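You operate a simulated robot arm through the tools that you are given. There is no shell and no other tool.

Carry out the task below with a simulated robot arm. There is one attempt and no reset: what you move stays moved.

## Task
Unload the flange into the storage bin and wipe the press bed.
Fine: pull the slide out for the flange, push it in again before wiping; put the cloth pad back. What is to be rubbed or washed off counts as gone when no trace of it is left.

The check looks at the end state, three seconds after you hand in, the way a careful person would. Anything else that was tipped, shoved, dropped, spilled or broken makes it a failure. Flat cloth is picked up by pressing the open fingertips on it (5 to 10 N) and closing them slowly along it; thin cloth reads only 2 to 8 mm in the jaws.

## Robot
A 7-joint arm with a two-finger gripper, fixed in place. Base frame: the origin is at the foot of the arm, x ahead of it, y to its left, z up. Lengths are in cm, angles in degrees, forces in N, time in s.
With the tool pointing down near the work surface it reaches from about 20 to 54 cm from the base axis. Its first joint turns from -166.0 to 166.0 degrees. Payload 2.45 kg.
The TCP is the grasp point between the finger pads, 2.7 cm short of the fingertips. In the tool frame z runs along the fingers and y along their closing line. Largest opening 8 cm; the body of the gripper starts 5.4 cm behind the TCP.
Orientation is that of the tool frame in the base frame, as a unit quaternion [w, x, y, z]. With the fingers straight down and closing along the base's y, the tool's x points along the base's -x, its y along +y and its z along -z.

## Interface
- The arm moves only by the tool apply_moves. Its argument "rows" is a list of rows, each a list of 7 numbers: the turn, a rotation vector about the tool's x, y, z in degrees, then the shift along the tool's x, y, z in cm, then the closure in counts, from 0 (fully open) to 255 (shut). In form: [[rx, ry, rz, tx, ty, tz, jaw], ...]. A call has 1 to 20 rows; each row shifts and turns the commanded pose from where the row before left it, along the tool's axes as they then stand. Rows are played at 5 a second. More than 5 cm and 8.6 degrees between two rows, or a gripper value outside its range, and nothing of the call is played. Where a pose cannot be reached the arm comes as near as it can. A force on the tool above 40 N (or 10 N above the force at the start of the call, whichever is more), or a blocked arm, ends the call early, and 0.2 s more pass. The fingers move at their own pace (about 15.3 cm/s each) and stop on an object; they squeeze with about 42 N. The grip force told is the motor's: it shows also when the fingers shut on nothing. Time passes only in rows, and 0.2 s behind the last, so rows that do not move let the fingers close. It gives the time, the measured TCP pose, the force on the tool (base axes), the opening and the grip force at its end, in the units of the frame above (readings bear some noise), with the torque about the TCP (base axes, N m) and any sound that the robot's microphone picked up, and new pictures: "views" is both (left out), scene, wrist or none.
- Cameras (640 x 400 px; columns grow to the right, rows downward): "scene" is fixed at [21.98, -50.17, 145.71]; the picture's right is [0.55, -0.84, 0.00], its down [-0.51, -0.33, -0.79] and it looks along [0.66, 0.43, -0.61] (base axes); focal length 331 px, centre (320, 200). "wrist" rides on the gripper at [6.3, 1.2, -7.9] in the tool frame; the picture's right is [-0.19, 0.98, 0.00], its down [-0.72, -0.14, -0.68] and it looks along [-0.67, -0.13, 0.73] (tool axes); focal length 226 px, centre (320, 200). There is no depth. A picture from a camera that has moved, and an enlarged one, comes with that camera's place and axes in the base frame and with its lens.
- lift_body(by): slides the trunk up (or, below 0, down) by that many cm; the arm rides with it, the base frame stays. It gives what a move gives, with no picture.
- inspect(camera, box): a new picture of the part [left, top, right, bottom] of that camera's present view, enlarged. No time passes.
- close_job(): hands the job in; it is judged then, once.

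Nothing tells you positions but the pictures and the camera data. Unless the task says otherwise, let go and move clear before handing in.

The tools are called as a command line: name --pt "numbers of a row" for each row, then --argument value for the rest, lists and objects as JSON in quotes. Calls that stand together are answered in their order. apply_moves: Moves the arm, as the interface text tells. Its arguments: {"type":"object","properties":{"rows":{"type":"array","items":{"type":"array","items":{"type":"number"}}},"views":{"type":"string","enum":["both","scene","wrist","none"]}},"required":["rows"]} The other tools are called the same way: lift_body (by) slides the trunk up or down; inspect (camera, box) takes an enlarged picture of a part of a camera's view; close_job () hands the job in.

At the start:

```text
t: 0.0
position: [52.73, 26.88, 118.76]
tcp_rot: [0.0, 0.001, 1.0, 0.0]
ft_force: [0.7, 0.1, 0.4]
moment: [-0.04, 0.01, 0.02]
opening: 8.01
grasp_force: 0.2
trunk travel left (down, up): [-25.0, 29.0]
```

scene: 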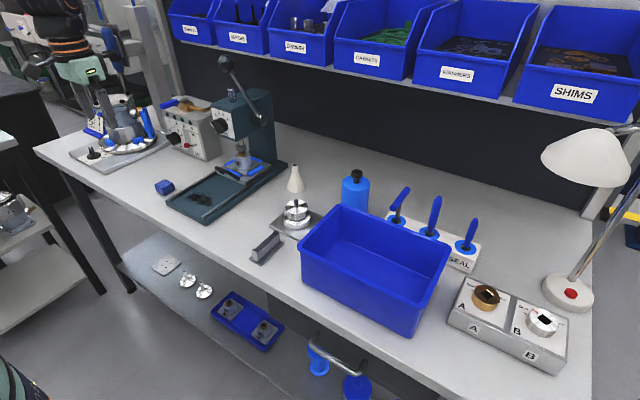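
wrist: 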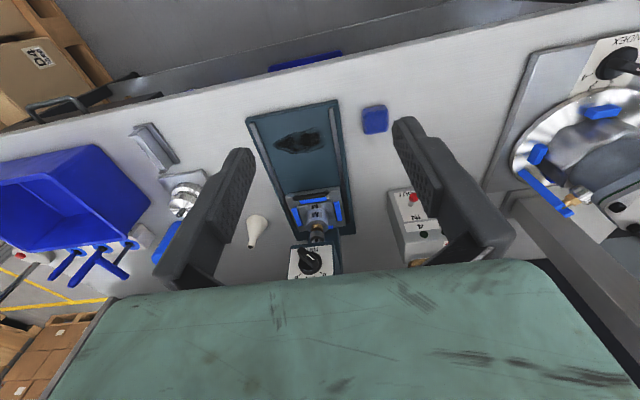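

I see a bench with an arbor press (dark teal bed with a black stain), a blue storage bin, a blue cloth pad and other items. I'll enlarge the views first to find the flange, the slide and the cloth pad.

inspect --camera "scene" --box '[140, 50, 340, 240]'

inspect --camera "wrist" --box '[220, 90, 420, 280]'

inspect --camera "scene" --box '[240, 140, 580, 380]'

inspect --camera "scene" --box '[30, 60, 230, 240]'

inspect --camera "scene" --box '[200, 120, 290, 200]'

```text
2.11 times, centred on (240, 145) of scene
camera zoom: at [21.98, -50.17, 145.71], right [0.55, -0.84, 0.0], down [-0.51, -0.33, -0.79], along [0.66, 0.43, -0.61], focal length 698 px, centre (488, 316)
```

zoom: 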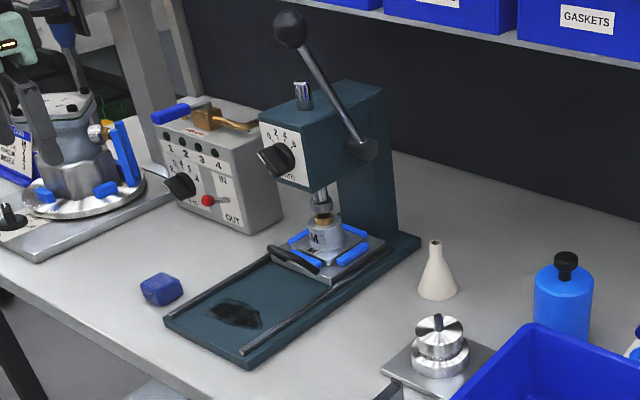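

```text
2.11 times, centred on (320, 185) of wrist
camera zoom: at [46.43, 28.16, 126.76], right [0.19, 0.98, 0.0], down [0.72, -0.14, 0.68], along [0.67, -0.13, -0.73], focal length 476 px, centre (320, 232)
```

zoom: 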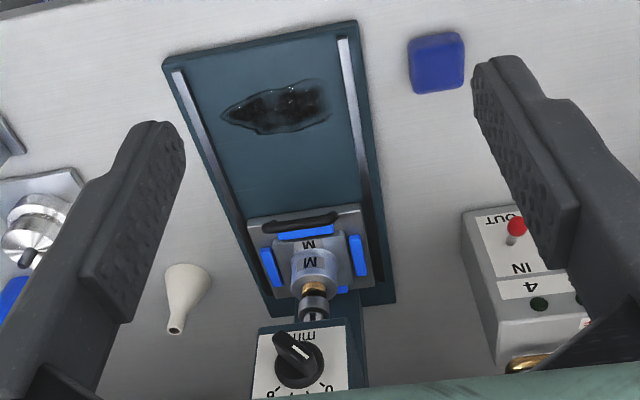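

```text
1.67 times, centred on (410, 260) of scene
camera zoom: at [21.98, -50.17, 145.71], right [0.55, -0.84, 0.0], down [-0.51, -0.33, -0.79], along [0.66, 0.43, -0.61], focal length 552 px, centre (170, 100)
```

zoom: 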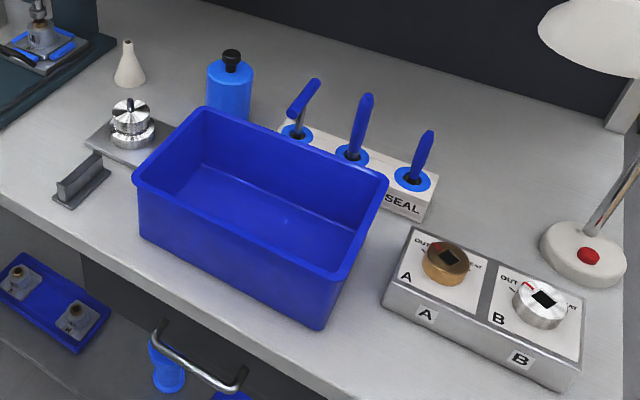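

```text
2.22 times, centred on (130, 150) of scene
camera zoom: at [21.98, -50.17, 145.71], right [0.55, -0.84, 0.0], down [-0.51, -0.33, -0.79], along [0.66, 0.43, -0.61], focal length 736 px, centre (742, 311)
```

zoom: 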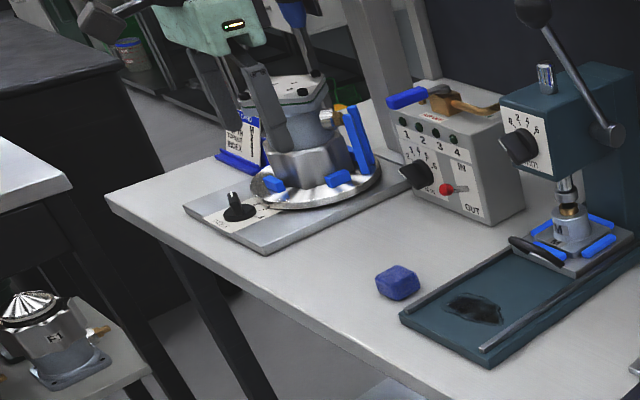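

```text
5.00 times, centred on (245, 160) of scene
camera zoom: at [21.98, -50.17, 145.71], right [0.55, -0.84, 0.0], down [-0.51, -0.33, -0.79], along [0.66, 0.43, -0.61], focal length 1657 px, centre (695, 400)
```

zoom: 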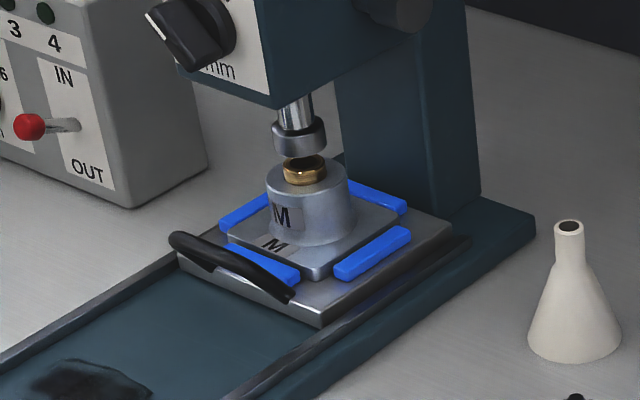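

The slide holds the flange, with its black handle at about (77, 20, 91). The bed top is near z=87, the stain near (66, 20), and the cloth pad near (65, 35). I'll move closer and look at the handle with the wrist camera.

apply_moves --pt "0 0 0 -3 -2.3 0 0" --pt "0 0 0 -3 -2.3 0 0" --pt "0 0 0 -2 -2.3 0 0" --pt "0 -8 0 0 0 0 0" --pt "0 -8 0 0 0 0 0" --pt "0 -8 0 0 0 0 0"

```text
t: 1.4
position: [60.63, 19.98, 118.81]
tcp_rot: [0.209, 0.0, 0.978, 0.0]
ft_force: [0.1, 0.1, 1.0]
moment: [0.02, 0.03, 0.0]
opening: 8.02
grasp_force: 0.1
trunk travel left (down, up): [-25.0, 29.0]
camera wrist: at [51.67, 21.25, 123.5], right [0.18, 0.98, 0.08], down [0.38, -0.14, 0.92], along [0.91, -0.13, -0.4], focal length 226 px, centre (320, 200)
```

scene: 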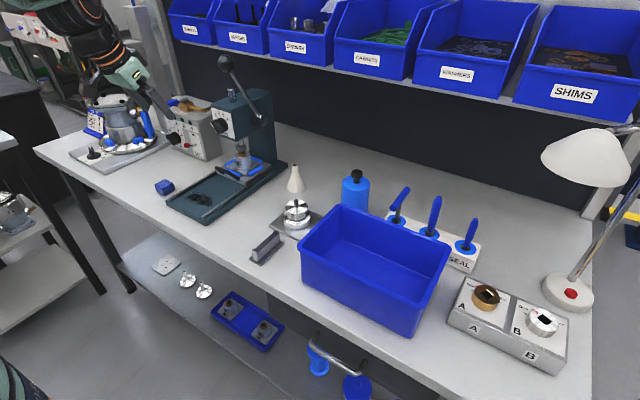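
wrist: 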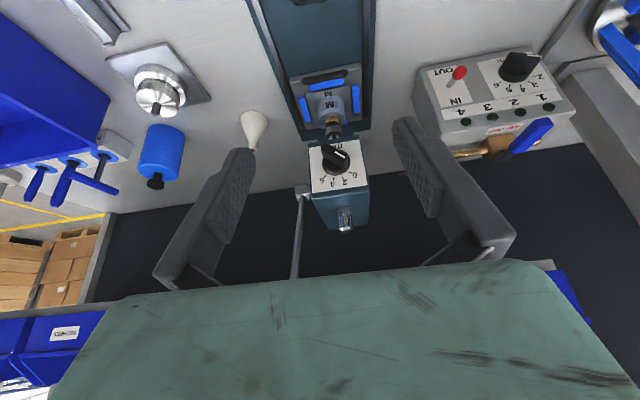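

The handle is out of good view, so I'll lower the trunk to bring the arm near working height and look again.

lift_body --by -15

apply_moves --pt "0 0 0 0 0 0 0"

inspect --camera "wrist" --box '[240, 60, 440, 240]'

```text
t: 3.1
position: [60.63, 19.94, 103.9]
tcp_rot: [0.208, 0.0, 0.978, 0.0]
ft_force: [-0.4, 0.0, -0.7]
moment: [0.04, -0.02, -0.01]
opening: 7.99
grasp_force: 0.0
trunk travel left (down, up): [-10.0, 44.0]
```

```text
t: 3.5
position: [60.64, 20.12, 103.92]
tcp_rot: [0.208, 0.0, 0.978, 0.0]
ft_force: [0.0, 0.0, 0.3]
moment: [-0.03, 0.02, 0.01]
opening: 7.98
grasp_force: 0.0
trunk travel left (down, up): [-10.0, 44.0]
camera wrist: at [51.71, 21.25, 108.52], right [0.18, 0.98, 0.08], down [0.38, -0.14, 0.91], along [0.91, -0.13, -0.4], focal length 226 px, centre (320, 200)
```

scene: 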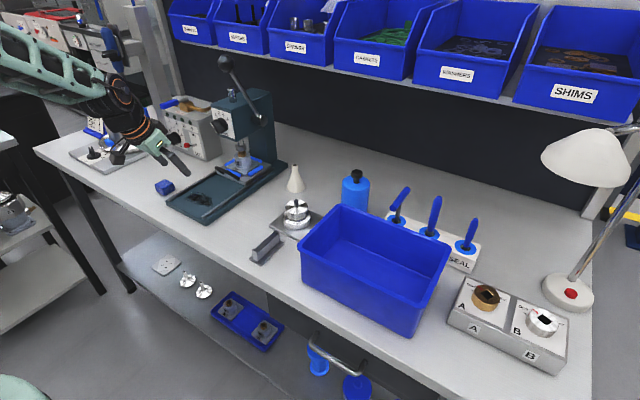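
wrist: 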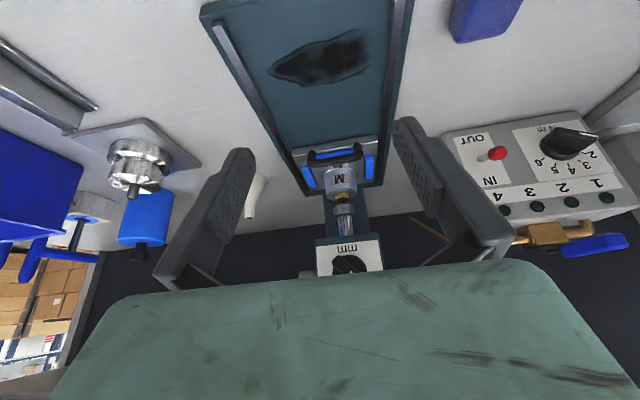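

```text
2.22 times, centred on (340, 150) of wrist
camera zoom: at [51.71, 21.25, 108.52], right [0.18, 0.98, 0.08], down [0.38, -0.14, 0.91], along [0.91, -0.13, -0.4], focal length 502 px, centre (276, 311)
```

zoom: 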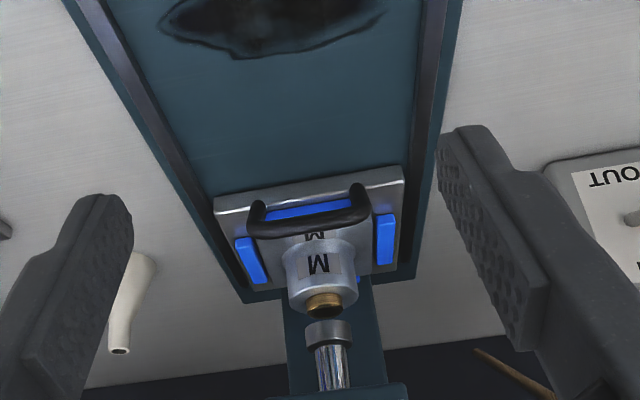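

The handle is an upright U-shaped bail with its bar at about (77.4, 20, 91). I'll tilt the tool to about 40° and turn it 90° so the fingers can straddle the bar, and check that this can be reached in free air.

apply_moves --pt "0 -8 0 0 0 0 0" --pt "0 -8 0 0 0 0 0" --pt "0 0 8.1 0 0 0 0" --pt "0 0 8.1 0 0 0 0" --pt "0 0 8.1 0 0 0 0" --pt "0 0 8.1 0 0 0 0" --pt "0 0 8.1 0 0 0 0" --pt "0 0 8.1 0 0 0 0" --pt "0 0 8.1 0 0 0 0" --pt "0 0 8.1 0 0 0 0" --pt "0 0 8.1 0 0 0 0" --pt "0 0 8.1 0 0 0 0" --pt "0 0 9 0 0 0 0"

```text
refused: row 13 steps farther than a row can; nothing moved
```

I'll make the last step smaller.

apply_moves --pt "0 -8 0 0 0 0 0" --pt "0 -8 0 0 0 0 0" --pt "0 0 8.2 0 0 0 0" --pt "0 0 8.2 0 0 0 0" --pt "0 0 8.2 0 0 0 0" --pt "0 0 8.2 0 0 0 0" --pt "0 0 8.2 0 0 0 0" --pt "0 0 8.2 0 0 0 0" --pt "0 0 8.2 0 0 0 0" --pt "0 0 8.2 0 0 0 0" --pt "0 0 8.2 0 0 0 0" --pt "0 0 8.2 0 0 0 0" --pt "0 0 8 0 0 0 0" --pt "0 0 0 0 0 0 0"

```text
t: 6.5
position: [60.71, 20.04, 103.8]
tcp_rot: [0.241, 0.665, 0.664, 0.242]
ft_force: [0.0, 0.1, 0.3]
moment: [-0.02, 0.0, 0.0]
opening: 8.01
grasp_force: 0.2
trunk travel left (down, up): [-10.0, 44.0]
camera wrist: at [56.62, 26.35, 110.7], right [0.75, -0.2, 0.63], down [-0.55, -0.72, 0.43], along [0.37, -0.67, -0.65], focal length 226 px, centre (320, 200)
```

scene: 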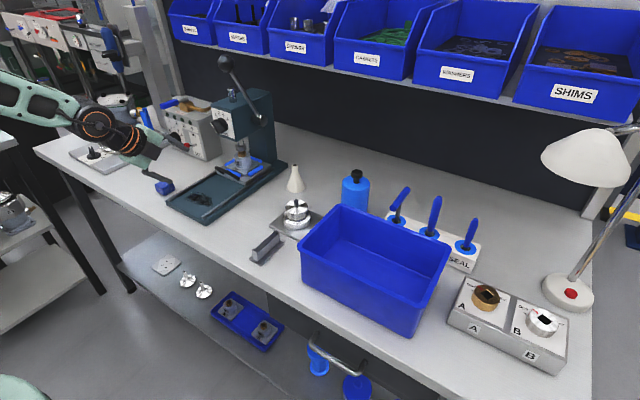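
wrist: 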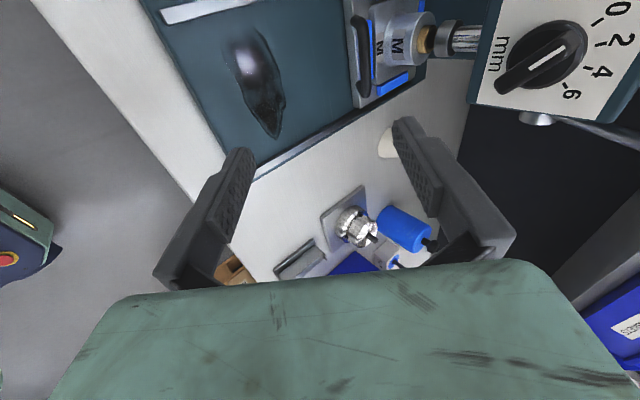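

The pose is reachable. I'll enlarge the handle and flange from this side view.

inspect --camera "wrist" --box '[320, 0, 480, 120]'

inspect --camera "scene" --box '[215, 125, 285, 190]'

```text
3.33 times, centred on (400, 60) of wrist
camera zoom: at [56.62, 26.35, 110.7], right [0.75, -0.2, 0.63], down [-0.55, -0.72, 0.43], along [0.37, -0.67, -0.65], focal length 754 px, centre (53, 667)
```

zoom: 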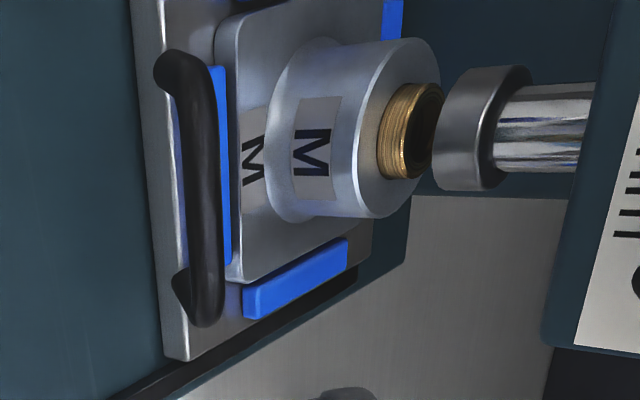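

```text
6.15 times, centred on (250, 158) of scene
camera zoom: at [21.98, -50.17, 145.71], right [0.55, -0.84, 0.0], down [-0.51, -0.33, -0.79], along [0.66, 0.43, -0.61], focal length 2039 px, centre (751, 462)
```

zoom: 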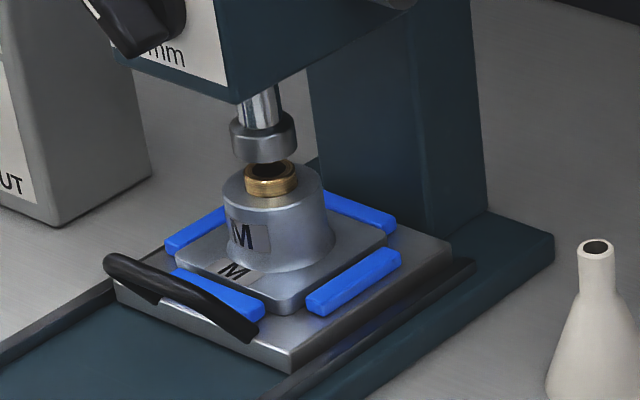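

The bar is at about (77.6, 20.1, 90.6), with its ends 3.8 cm either way in y. I'll advance to a pre-grasp point along the tool axis with the jaws half closed.

apply_moves --pt "0 0 0 0 1.13 3.24 178" --pt "0 0 0 0 1.13 3.24 178" --pt "0 0 0 0 1.13 3.24 178" --pt "0 0 0 0 1.13 3.24 178" --pt "0 0 0 0 0 0 178"

inspect --camera "wrist" --box '[200, 30, 440, 260]'

inspect --camera "scene" --box '[180, 90, 290, 200]'

```text
t: 7.8
position: [72.5, 19.99, 96.79]
tcp_rot: [0.241, 0.665, 0.665, 0.241]
ft_force: [-0.3, 0.0, 1.0]
moment: [-0.01, 0.03, -0.01]
opening: 2.4
grasp_force: 0.0
trunk travel left (down, up): [-10.0, 44.0]
camera wrist: at [68.4, 26.35, 103.75], right [0.75, -0.19, 0.63], down [-0.55, -0.72, 0.43], along [0.37, -0.67, -0.65], focal length 226 px, centre (320, 200)
```

scene: 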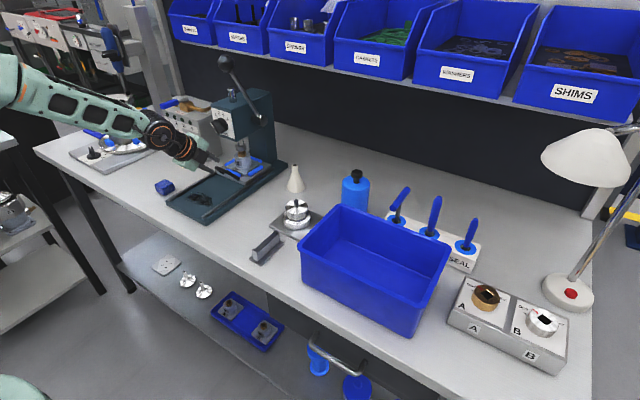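
wrist: 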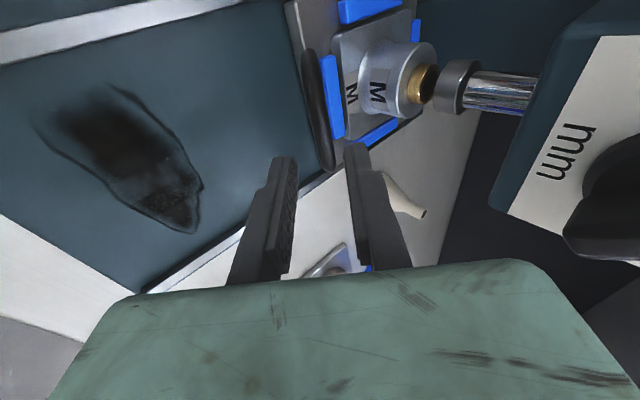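

```text
1.74 times, centred on (320, 145) of wrist
camera zoom: at [68.4, 26.35, 103.75], right [0.75, -0.19, 0.63], down [-0.55, -0.72, 0.43], along [0.37, -0.67, -0.65], focal length 393 px, centre (320, 296)
```

zoom: 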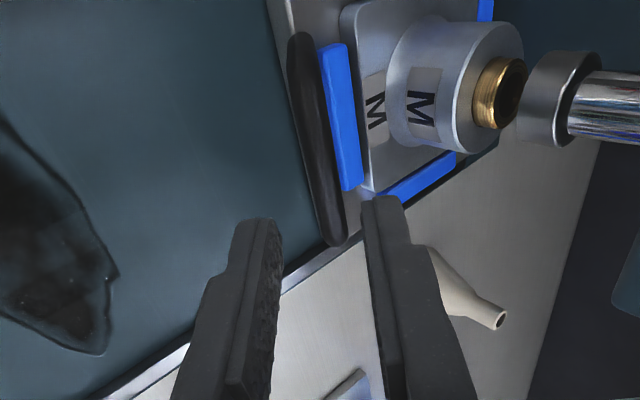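

```text
3.64 times, centred on (235, 145) of scene
camera zoom: at [21.98, -50.17, 145.71], right [0.55, -0.84, 0.0], down [-0.51, -0.33, -0.79], along [0.66, 0.43, -0.61], focal length 1205 px, centre (629, 400)
```

zoom: 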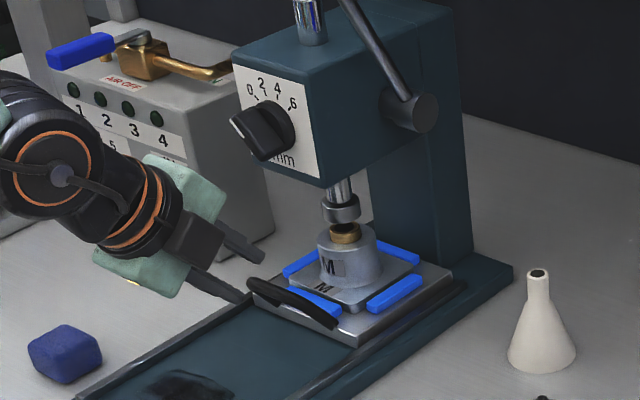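

The tool axis points at the middle of the bar. I'll advance part of the way and recheck.

apply_moves --pt "0 0 0 0 0.1 2 178" --pt "0 0 0 0 0 2 178" --pt "0 0 0 0 0 0 178" --views "none"

inspect --camera "wrist" --box '[220, 70, 420, 260]'

inspect --camera "scene" --box '[210, 125, 280, 195]'

```text
t: 8.6
position: [75.14, 19.89, 93.91]
tcp_rot: [0.241, 0.664, 0.665, 0.242]
ft_force: [-0.2, -1.0, 0.7]
moment: [0.02, -0.04, 0.03]
opening: 2.42
grasp_force: 0.0
trunk travel left (down, up): [-10.0, 44.0]
```

```text
2.11 times, centred on (320, 165) of wrist
camera zoom: at [71.04, 26.38, 100.7], right [0.75, -0.19, 0.63], down [-0.55, -0.72, 0.43], along [0.37, -0.67, -0.65], focal length 476 px, centre (320, 274)
```

zoom: 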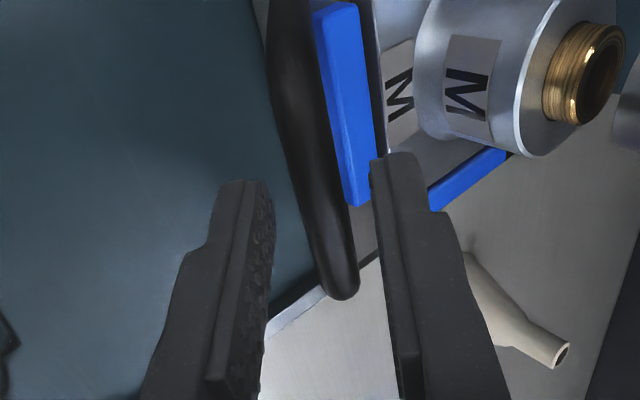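

```text
5.71 times, centred on (245, 160) of scene
camera zoom: at [21.98, -50.17, 145.71], right [0.55, -0.84, 0.0], down [-0.51, -0.33, -0.79], along [0.66, 0.43, -0.61], focal length 1893 px, centre (749, 429)
```

zoom: 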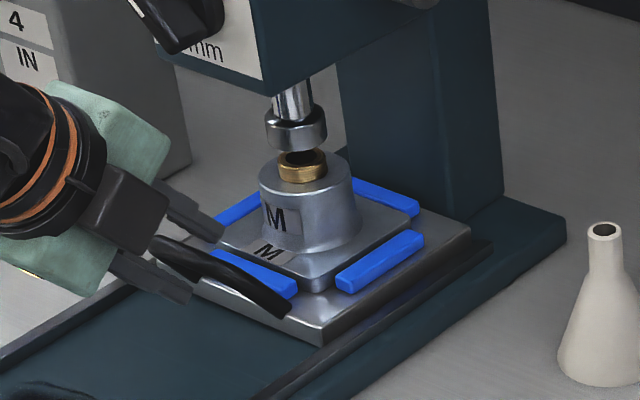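

The fingers straddle the bar line. I'll advance the last 2 cm in small steps and then close.

apply_moves --pt "0 0 0 0 0 1 178" --pt "0 0 0 0 0 1 178" --pt "0 0 0 0 0 0 178" --views "none"

inspect --camera "wrist" --box '[220, 70, 420, 260]'

inspect --camera "scene" --box '[210, 125, 280, 195]'

```text
t: 9.3
position: [76.36, 20.03, 92.32]
tcp_rot: [0.242, 0.665, 0.664, 0.241]
ft_force: [-0.2, -0.5, -0.5]
moment: [0.01, 0.03, 0.02]
opening: 2.41
grasp_force: 0.0
trunk travel left (down, up): [-10.0, 44.0]
```

```text
2.11 times, centred on (320, 165) of wrist
camera zoom: at [72.31, 26.35, 99.16], right [0.75, -0.19, 0.63], down [-0.55, -0.72, 0.43], along [0.37, -0.67, -0.65], focal length 476 px, centre (320, 274)
```

zoom: 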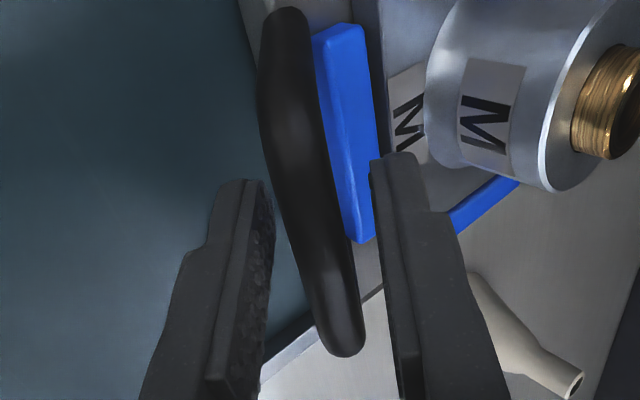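

```text
5.71 times, centred on (245, 160) of scene
camera zoom: at [21.98, -50.17, 145.71], right [0.55, -0.84, 0.0], down [-0.51, -0.33, -0.79], along [0.66, 0.43, -0.61], focal length 1893 px, centre (749, 429)
```

zoom: 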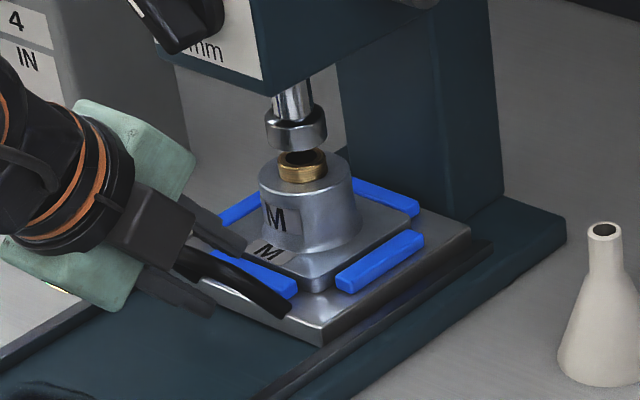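

The bar sits between the fingers, so I'll close now.

apply_moves --pt "0 0 0 0 0 0 200" --pt "0 0 0 0 0 0 215" --pt "0 0 0 0 0 0 235" --pt "0 0 0 0 0 0 255" --pt "0 0 0 0 0 0 255" --pt "0 0 0 0 0 0 255"

inspect --camera "wrist" --box '[220, 70, 420, 260]'

```text
t: 10.8
position: [76.48, 19.91, 92.23]
tcp_rot: [0.242, 0.664, 0.665, 0.242]
ft_force: [2.1, 0.6, 2.2]
moment: [0.03, 0.04, 0.0]
opening: 1.05
grasp_force: 37.7
trunk travel left (down, up): [-10.0, 44.0]
camera wrist: at [72.31, 26.36, 99.19], right [0.75, -0.19, 0.63], down [-0.55, -0.72, 0.43], along [0.37, -0.67, -0.65], focal length 226 px, centre (320, 200)
```

scene: 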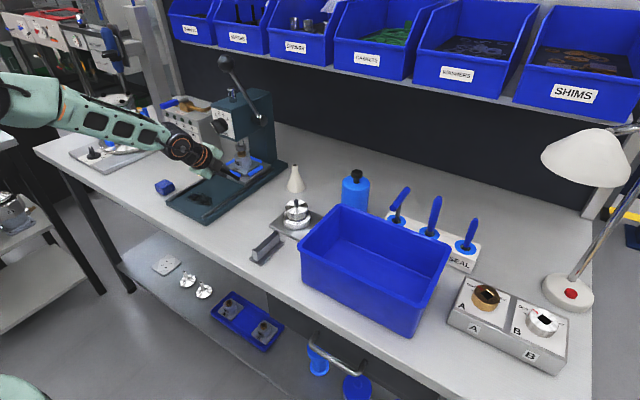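
wrist: 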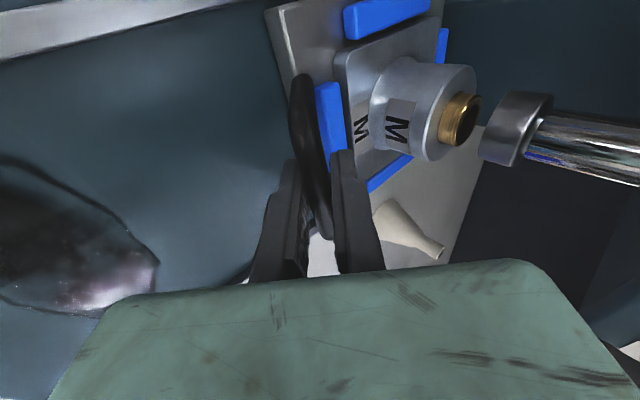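

```text
2.11 times, centred on (320, 165) of wrist
camera zoom: at [72.31, 26.36, 99.19], right [0.75, -0.19, 0.63], down [-0.55, -0.72, 0.43], along [0.37, -0.67, -0.65], focal length 476 px, centre (320, 274)
```

zoom: 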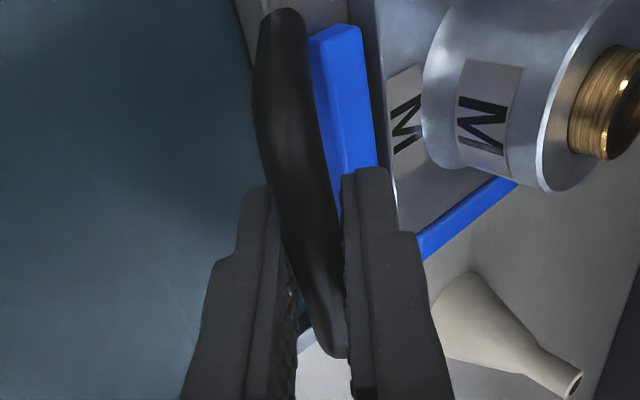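

I have the bar (opening 1.05 cm). Next I'll pull slowly along -x.

apply_moves --pt "0 0 0 0 -0.383 -0.321 255" --pt "0 0 0 0 -0.383 -0.321 255" --pt "0 0 0 0 -0.383 -0.321 255" --pt "0 0 0 0 -0.383 -0.321 255"

```text
t: 11.8
position: [74.31, 19.99, 92.24]
tcp_rot: [0.242, 0.665, 0.664, 0.242]
ft_force: [-1.4, 0.4, 1.5]
moment: [-0.35, 0.06, -0.37]
opening: 1.05
grasp_force: 38.0
trunk travel left (down, up): [-10.0, 44.0]
camera wrist: at [70.26, 26.36, 99.19], right [0.75, -0.19, 0.63], down [-0.55, -0.72, 0.43], along [0.37, -0.67, -0.65], focal length 226 px, centre (320, 200)
```

scene: 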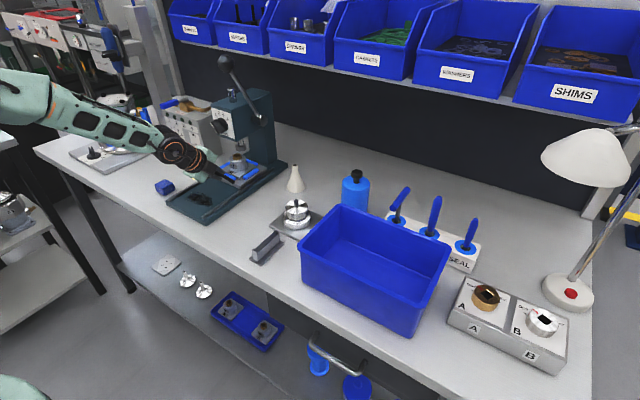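
wrist: 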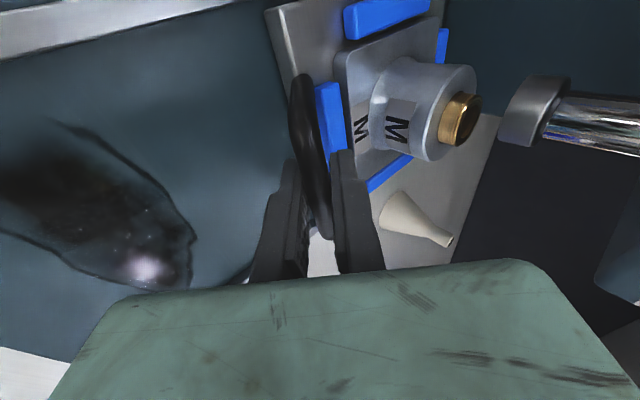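

The slide moves freely. I'll pull 8 cm more.

apply_moves --pt "0 0 0 0 -0.536 -0.45 255" --pt "0 0 0 0 -0.536 -0.45 255" --pt "0 0 0 0 -0.536 -0.45 255" --pt "0 0 0 0 -0.536 -0.45 255" --pt "0 0 0 0 -0.536 -0.45 255" --pt "0 0 0 0 -0.536 -0.45 255" --pt "0 0 0 0 -0.536 -0.45 255" --pt "0 0 0 0 -0.536 -0.45 255" --pt "0 0 0 0 -0.536 -0.45 255" --pt "0 0 0 0 -0.536 -0.45 255" --pt "0 0 0 0 -0.536 -0.45 255" --pt "0 0 0 0 -0.536 -0.45 255"

inspect --camera "scene" --box '[160, 90, 290, 230]'

```text
t: 14.3
position: [65.9, 20.06, 92.26]
tcp_rot: [0.242, 0.665, 0.664, 0.242]
ft_force: [-0.6, 1.4, 13.3]
moment: [-0.18, 0.02, -0.16]
opening: 1.05
grasp_force: 38.0
trunk travel left (down, up): [-10.0, 44.0]
camera wrist: at [61.77, 26.36, 99.19], right [0.75, -0.19, 0.63], down [-0.55, -0.72, 0.43], along [0.37, -0.67, -0.65], focal length 226 px, centre (320, 200)
```

scene: 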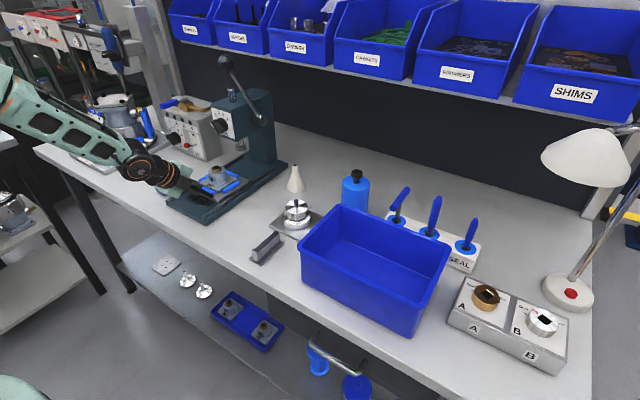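
wrist: 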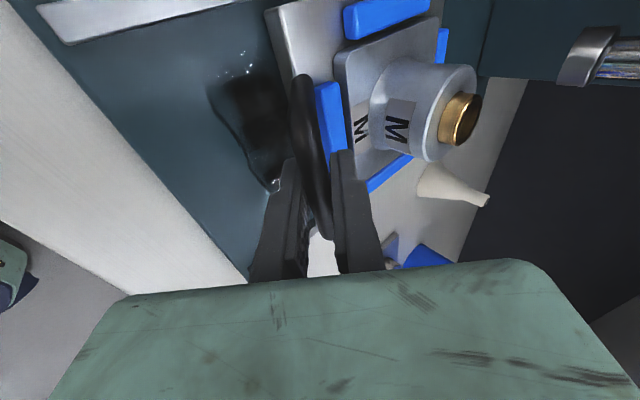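

```text
2.86 times, centred on (225, 160) of scene
camera zoom: at [21.98, -50.17, 145.71], right [0.55, -0.84, 0.0], down [-0.51, -0.33, -0.79], along [0.66, 0.43, -0.61], focal length 947 px, centre (591, 314)
```

zoom: 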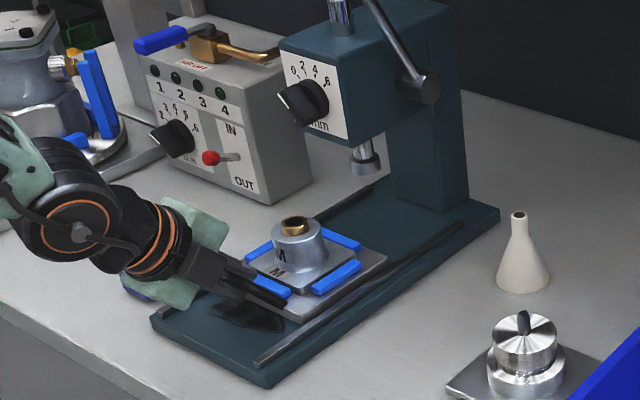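

The flange is clear of the head. I'll open slightly and back out along the tool axis.

apply_moves --pt "0 0 0 0 0 0 178" --pt "0 0 0 0 0 0 178" --pt "0 0 0 0 0 -1 178" --pt "0 0 0 0 0 -2 178" --pt "0 0 0 0 0 -3 178" --pt "0 0 0 0 0 -4 178" --pt "0 0 0 0 0 -4 178"

inspect --camera "scene" --box '[200, 140, 270, 210]'

inspect --camera "wrist" --box '[240, 0, 440, 160]'

```text
t: 15.9
position: [56.9, 19.87, 103.02]
tcp_rot: [0.241, 0.664, 0.665, 0.242]
ft_force: [0.1, -0.5, -0.2]
moment: [-0.03, 0.04, 0.0]
opening: 2.42
grasp_force: 0.1
trunk travel left (down, up): [-10.0, 44.0]
camera wrist: at [52.83, 26.31, 109.92], right [0.75, -0.19, 0.63], down [-0.55, -0.72, 0.43], along [0.37, -0.67, -0.65], focal length 226 px, centre (320, 200)
```

scene: 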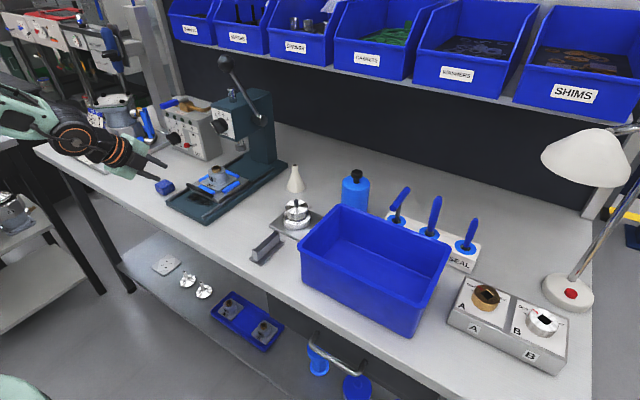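
wrist: 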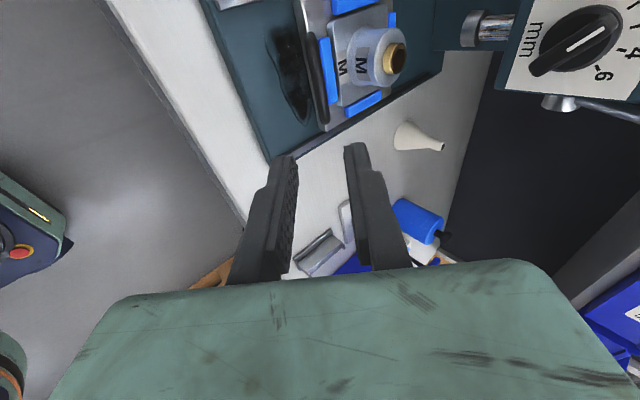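

```text
5.71 times, centred on (235, 175) of scene
camera zoom: at [21.98, -50.17, 145.71], right [0.55, -0.84, 0.0], down [-0.51, -0.33, -0.79], along [0.66, 0.43, -0.61], focal length 1893 px, centre (806, 343)
```

zoom: 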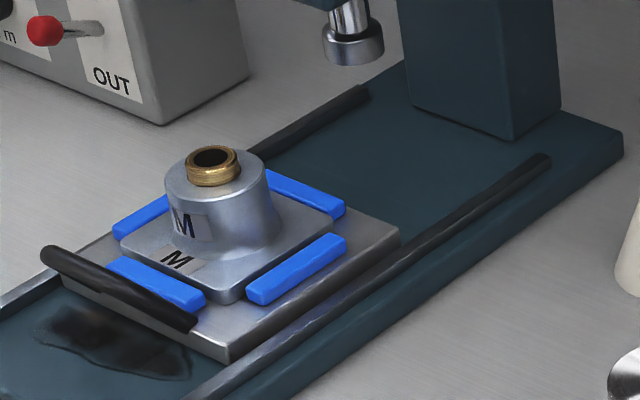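

```text
2.50 times, centred on (340, 80) of wrist
camera zoom: at [52.83, 26.31, 109.92], right [0.75, -0.19, 0.63], down [-0.55, -0.72, 0.43], along [0.37, -0.67, -0.65], focal length 565 px, centre (270, 500)
```

zoom: 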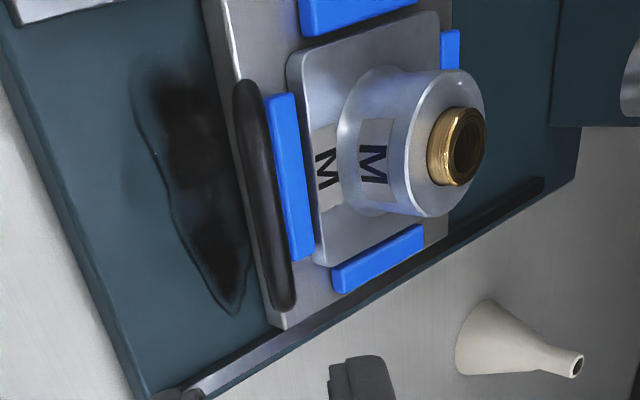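

The flange hub centre is now at about (74, 20.3), with the bushing top at z≈94.4 and a hub diameter of about 5.3 cm. I'll turn the gripper back so it closes along y, set the tilt to about 24°, and move in for a check.

apply_moves --pt "0 0 -8.2 0 0 0 20" --pt "0 0 -8.2 0 0 0 20" --pt "0 0 -8.2 0 0 0 20" --pt "0 0 -8.2 0 0 0 20" --pt "0 0 -8.2 0 0 0 20" --pt "0 0 -8.2 0 0 0 20" --pt "0 0 -8.2 0 0 0 20" --pt "0 0 -8.2 0 0 0 20" --pt "0 0 -8.2 0 0 0 20" --pt "0 0 -8.2 0 0 0 20" --pt "0 0 -8 0 0 0 20" --pt "0 8 0 0 0 0 20" --pt "0 8 0 0 0 0 20" --pt "0 0 0 -3 0 0 20" --pt "0 0 0 -3 0 0 20" --pt "0 0 0 0 0 0 20"

inspect --camera "wrist" --box '[220, 30, 420, 210]'

```text
t: 19.4
position: [62.39, 20.02, 105.48]
tcp_rot: [0.209, 0.001, 0.978, 0.0]
ft_force: [0.2, -2.0, 0.3]
moment: [0.0, -0.02, 0.0]
opening: 7.36
grasp_force: 0.1
trunk travel left (down, up): [-10.0, 44.0]
camera wrist: at [53.49, 21.31, 110.05], right [0.18, 0.98, 0.08], down [0.38, -0.14, 0.91], along [0.91, -0.13, -0.4], focal length 226 px, centre (320, 200)
```

scene: 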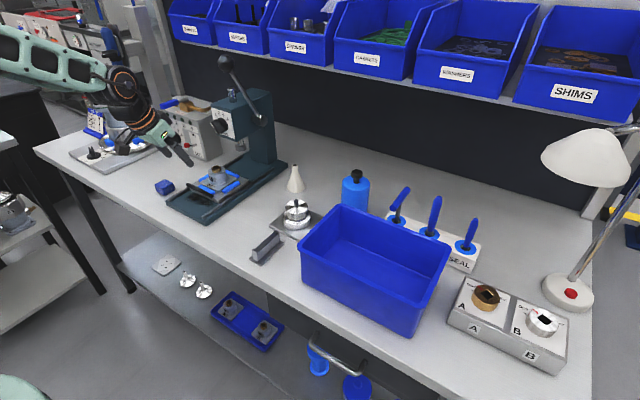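
wrist: 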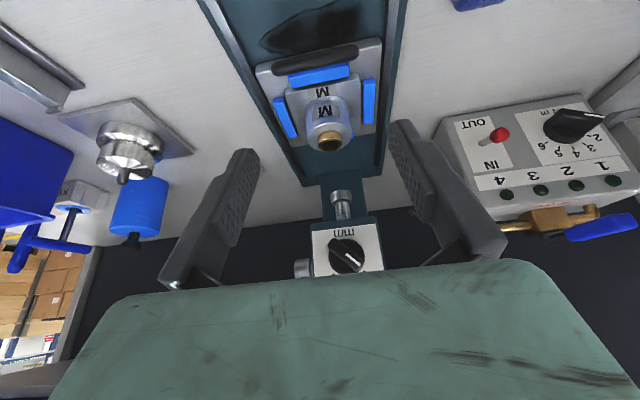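

```text
2.22 times, centred on (320, 120) of wrist
camera zoom: at [53.49, 21.31, 110.05], right [0.18, 0.98, 0.08], down [0.38, -0.14, 0.91], along [0.91, -0.13, -0.4], focal length 502 px, centre (320, 378)
```

zoom: 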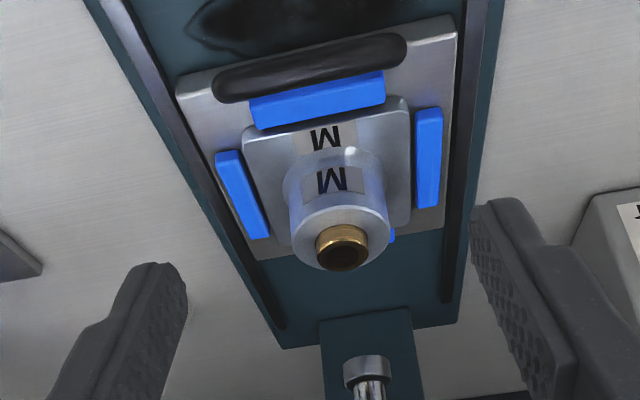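

The hub centre is confirmed near (74.2, 20.1). I'll move above it with the jaws open and check alignment.

apply_moves --pt "0 0 0 -2.1 0.02 2.17 20" --pt "0 0 0 -2.1 0.02 2.17 20" --pt "0 0 0 -2.1 0.02 2.17 20" --pt "0 0 0 -2.1 0.02 2.17 20" --pt "0 0 0 0 0 0 20"

inspect --camera "scene" --box '[180, 90, 290, 210]'

inspect --camera "wrist" --box '[200, 60, 440, 260]'

```text
t: 20.6
position: [73.65, 20.2, 100.89]
tcp_rot: [0.207, 0.0, 0.978, 0.0]
ft_force: [-0.7, 0.2, -0.4]
moment: [-0.01, -0.03, -0.04]
opening: 7.38
grasp_force: 0.0
trunk travel left (down, up): [-10.0, 44.0]
camera wrist: at [64.76, 21.35, 105.57], right [0.18, 0.98, 0.08], down [0.38, -0.14, 0.91], along [0.91, -0.13, -0.4], focal length 226 px, centre (320, 200)
```

scene: 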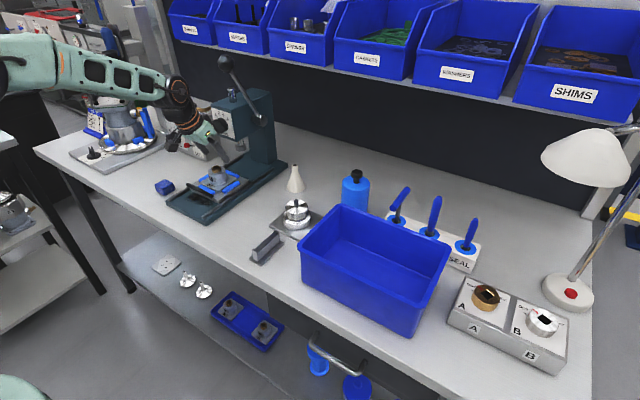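
wrist: 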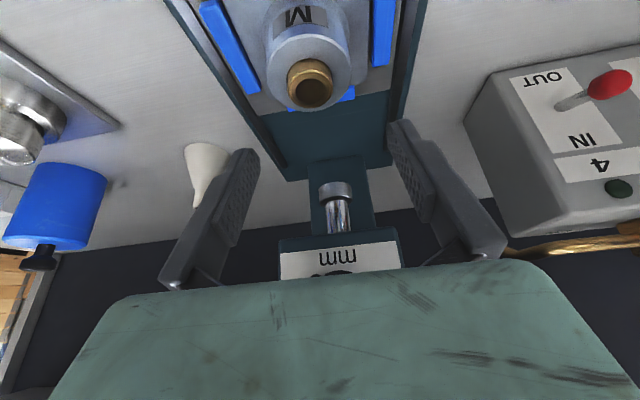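

```text
3.33 times, centred on (235, 150) of scene
camera zoom: at [21.98, -50.17, 145.71], right [0.55, -0.84, 0.0], down [-0.51, -0.33, -0.79], along [0.66, 0.43, -0.61], focal length 1104 px, centre (603, 367)
```

zoom: 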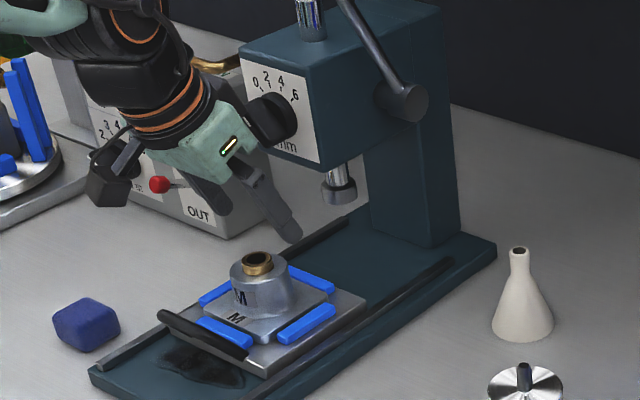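

```text
2.00 times, centred on (320, 160) of wrist
camera zoom: at [64.76, 21.35, 105.57], right [0.18, 0.98, 0.08], down [0.38, -0.14, 0.91], along [0.91, -0.13, -0.4], focal length 452 px, centre (320, 280)
```

zoom: 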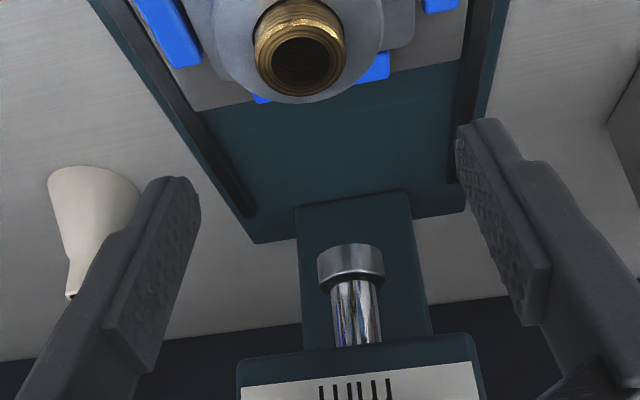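

Alignment is good: the hub is at (74.1, 20.0). I'll descend 6 cm straight down and check.

apply_moves --pt "0 0 0 0.61 -0.04 1.37 20" --pt "0 0 0 0.61 -0.04 1.37 20" --pt "0 0 0 0.61 -0.04 1.37 20" --pt "0 0 0 0.61 -0.04 1.37 20" --pt "0 0 0 0 0 0 20"

inspect --camera "scene" --box '[200, 130, 280, 200]'

inspect --camera "wrist" --box '[200, 60, 440, 260]'

```text
t: 21.8
position: [73.73, 20.03, 94.93]
tcp_rot: [0.208, 0.0, 0.978, -0.001]
ft_force: [0.6, -0.3, -0.5]
moment: [-0.01, 0.0, -0.04]
opening: 7.4
grasp_force: 0.1
trunk travel left (down, up): [-10.0, 44.0]
camera wrist: at [64.76, 21.24, 99.56], right [0.18, 0.98, 0.08], down [0.38, -0.14, 0.91], along [0.91, -0.13, -0.4], focal length 226 px, centre (320, 200)
```

scene: 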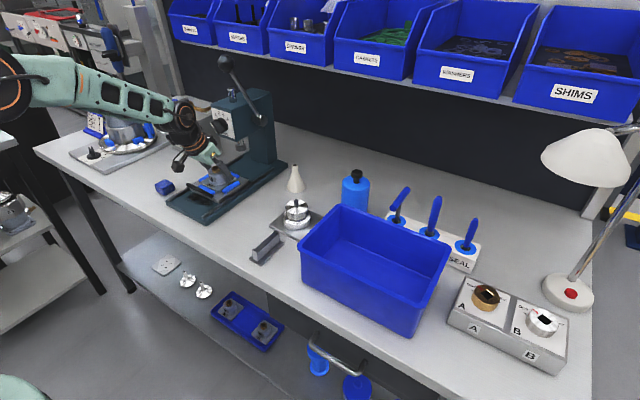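
wrist: 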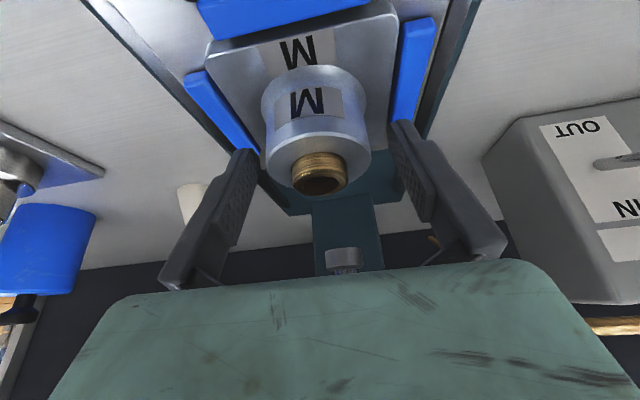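

```text
5.71 times, centred on (240, 165) of scene
camera zoom: at [21.98, -50.17, 145.71], right [0.55, -0.84, 0.0], down [-0.51, -0.33, -0.79], along [0.66, 0.43, -0.61], focal length 1893 px, centre (777, 400)
```

zoom: 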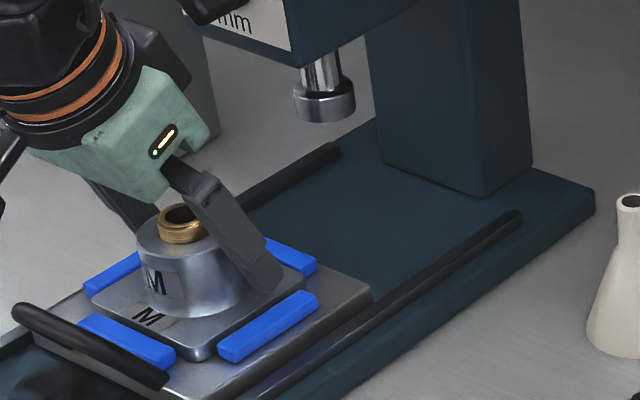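

```text
2.00 times, centred on (320, 160) of wrist
camera zoom: at [64.76, 21.24, 99.56], right [0.18, 0.98, 0.08], down [0.38, -0.14, 0.91], along [0.91, -0.13, -0.4], focal length 452 px, centre (320, 280)
```

zoom: 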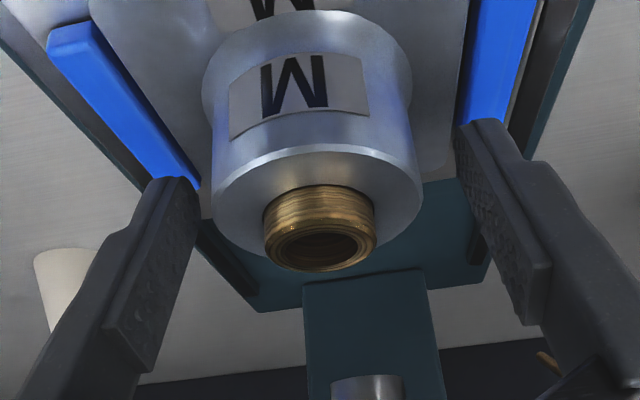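

The fingers line up with the hub's widest points. I'll lower about 1.1 cm more and look before closing.

apply_moves --pt "0 0 0 0.22 0 0.5 20" --pt "0 0 0 0.22 0 0.5 20" --pt "0 0 0 0 0 0 20" --views "none"

inspect --camera "scene" --box '[200, 130, 280, 200]'

inspect --camera "wrist" --box '[200, 60, 440, 260]'

```text
t: 22.6
position: [73.79, 19.89, 93.99]
tcp_rot: [0.209, 0.0, 0.978, 0.0]
ft_force: [0.3, -1.1, 14.1]
moment: [-0.17, -0.16, 0.08]
opening: 7.23
grasp_force: 0.0
trunk travel left (down, up): [-10.0, 44.0]
```

```text
5.71 times, centred on (240, 165) of scene
camera zoom: at [21.98, -50.17, 145.71], right [0.55, -0.84, 0.0], down [-0.51, -0.33, -0.79], along [0.66, 0.43, -0.61], focal length 1893 px, centre (777, 400)
```

zoom: 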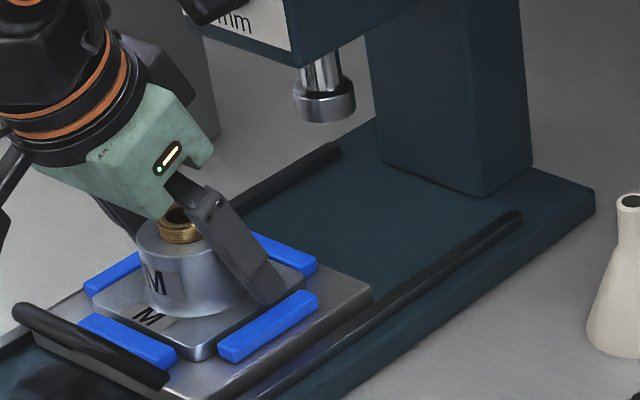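

```text
2.00 times, centred on (320, 160) of wrist
camera zoom: at [64.73, 21.16, 98.7], right [0.18, 0.98, 0.08], down [0.38, -0.14, 0.92], along [0.91, -0.13, -0.39], focal length 452 px, centre (320, 280)
```

zoom: 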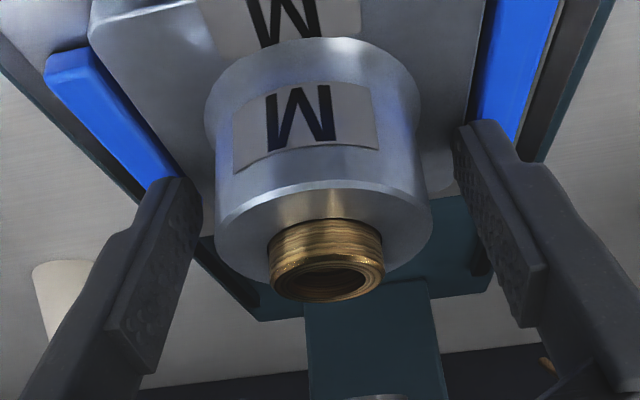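

I touched the plate or strip at 14 N, so this is low enough. I'll raise 0.4 cm and close on the hub.

apply_moves --pt "0 0 0 -0.18 0 -0.41 20" --pt "0 0 0 0 0 0 40" --pt "0 0 0 0 0 0 60" --pt "0 0 0 0 0 0 80" --pt "0 0 0 0 0 0 110" --pt "0 0 0 0 0 0 160" --pt "0 0 0 0 0 0 255" --pt "0 0 0 0 0 0 255" --views "none"

inspect --camera "scene" --box '[200, 130, 280, 200]'

inspect --camera "wrist" --box '[200, 60, 440, 260]'

```text
t: 24.4
position: [73.64, 19.92, 94.19]
tcp_rot: [0.208, 0.0, 0.978, 0.0]
ft_force: [0.3, -0.1, -0.3]
moment: [0.02, 0.02, 0.02]
opening: 4.91
grasp_force: 42.3
trunk travel left (down, up): [-10.0, 44.0]
```

```text
5.71 times, centred on (240, 165) of scene
camera zoom: at [21.98, -50.17, 145.71], right [0.55, -0.84, 0.0], down [-0.51, -0.33, -0.79], along [0.66, 0.43, -0.61], focal length 1893 px, centre (777, 400)
```

zoom: 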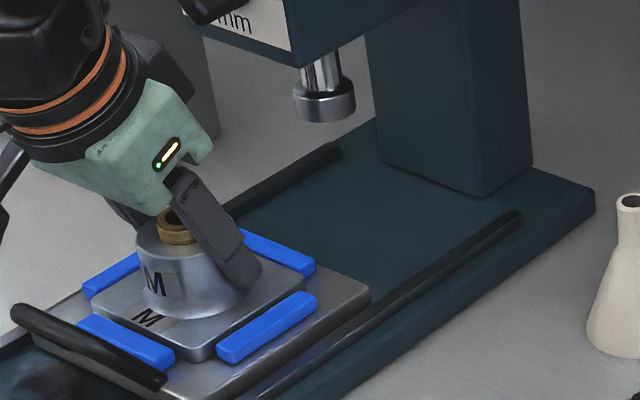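

```text
2.00 times, centred on (320, 160) of wrist
camera zoom: at [64.75, 21.19, 98.91], right [0.18, 0.98, 0.08], down [0.38, -0.14, 0.91], along [0.91, -0.13, -0.4], focal length 452 px, centre (320, 280)
```

zoom: 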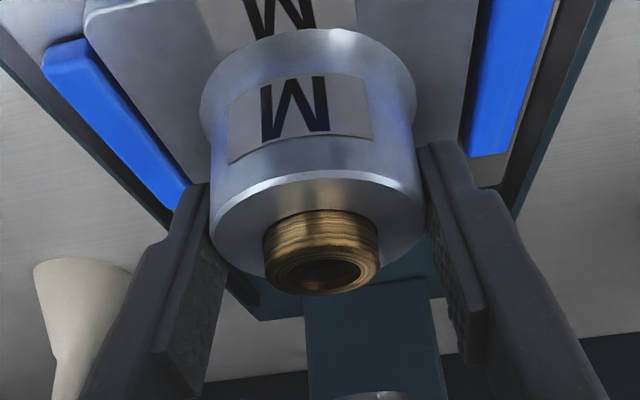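

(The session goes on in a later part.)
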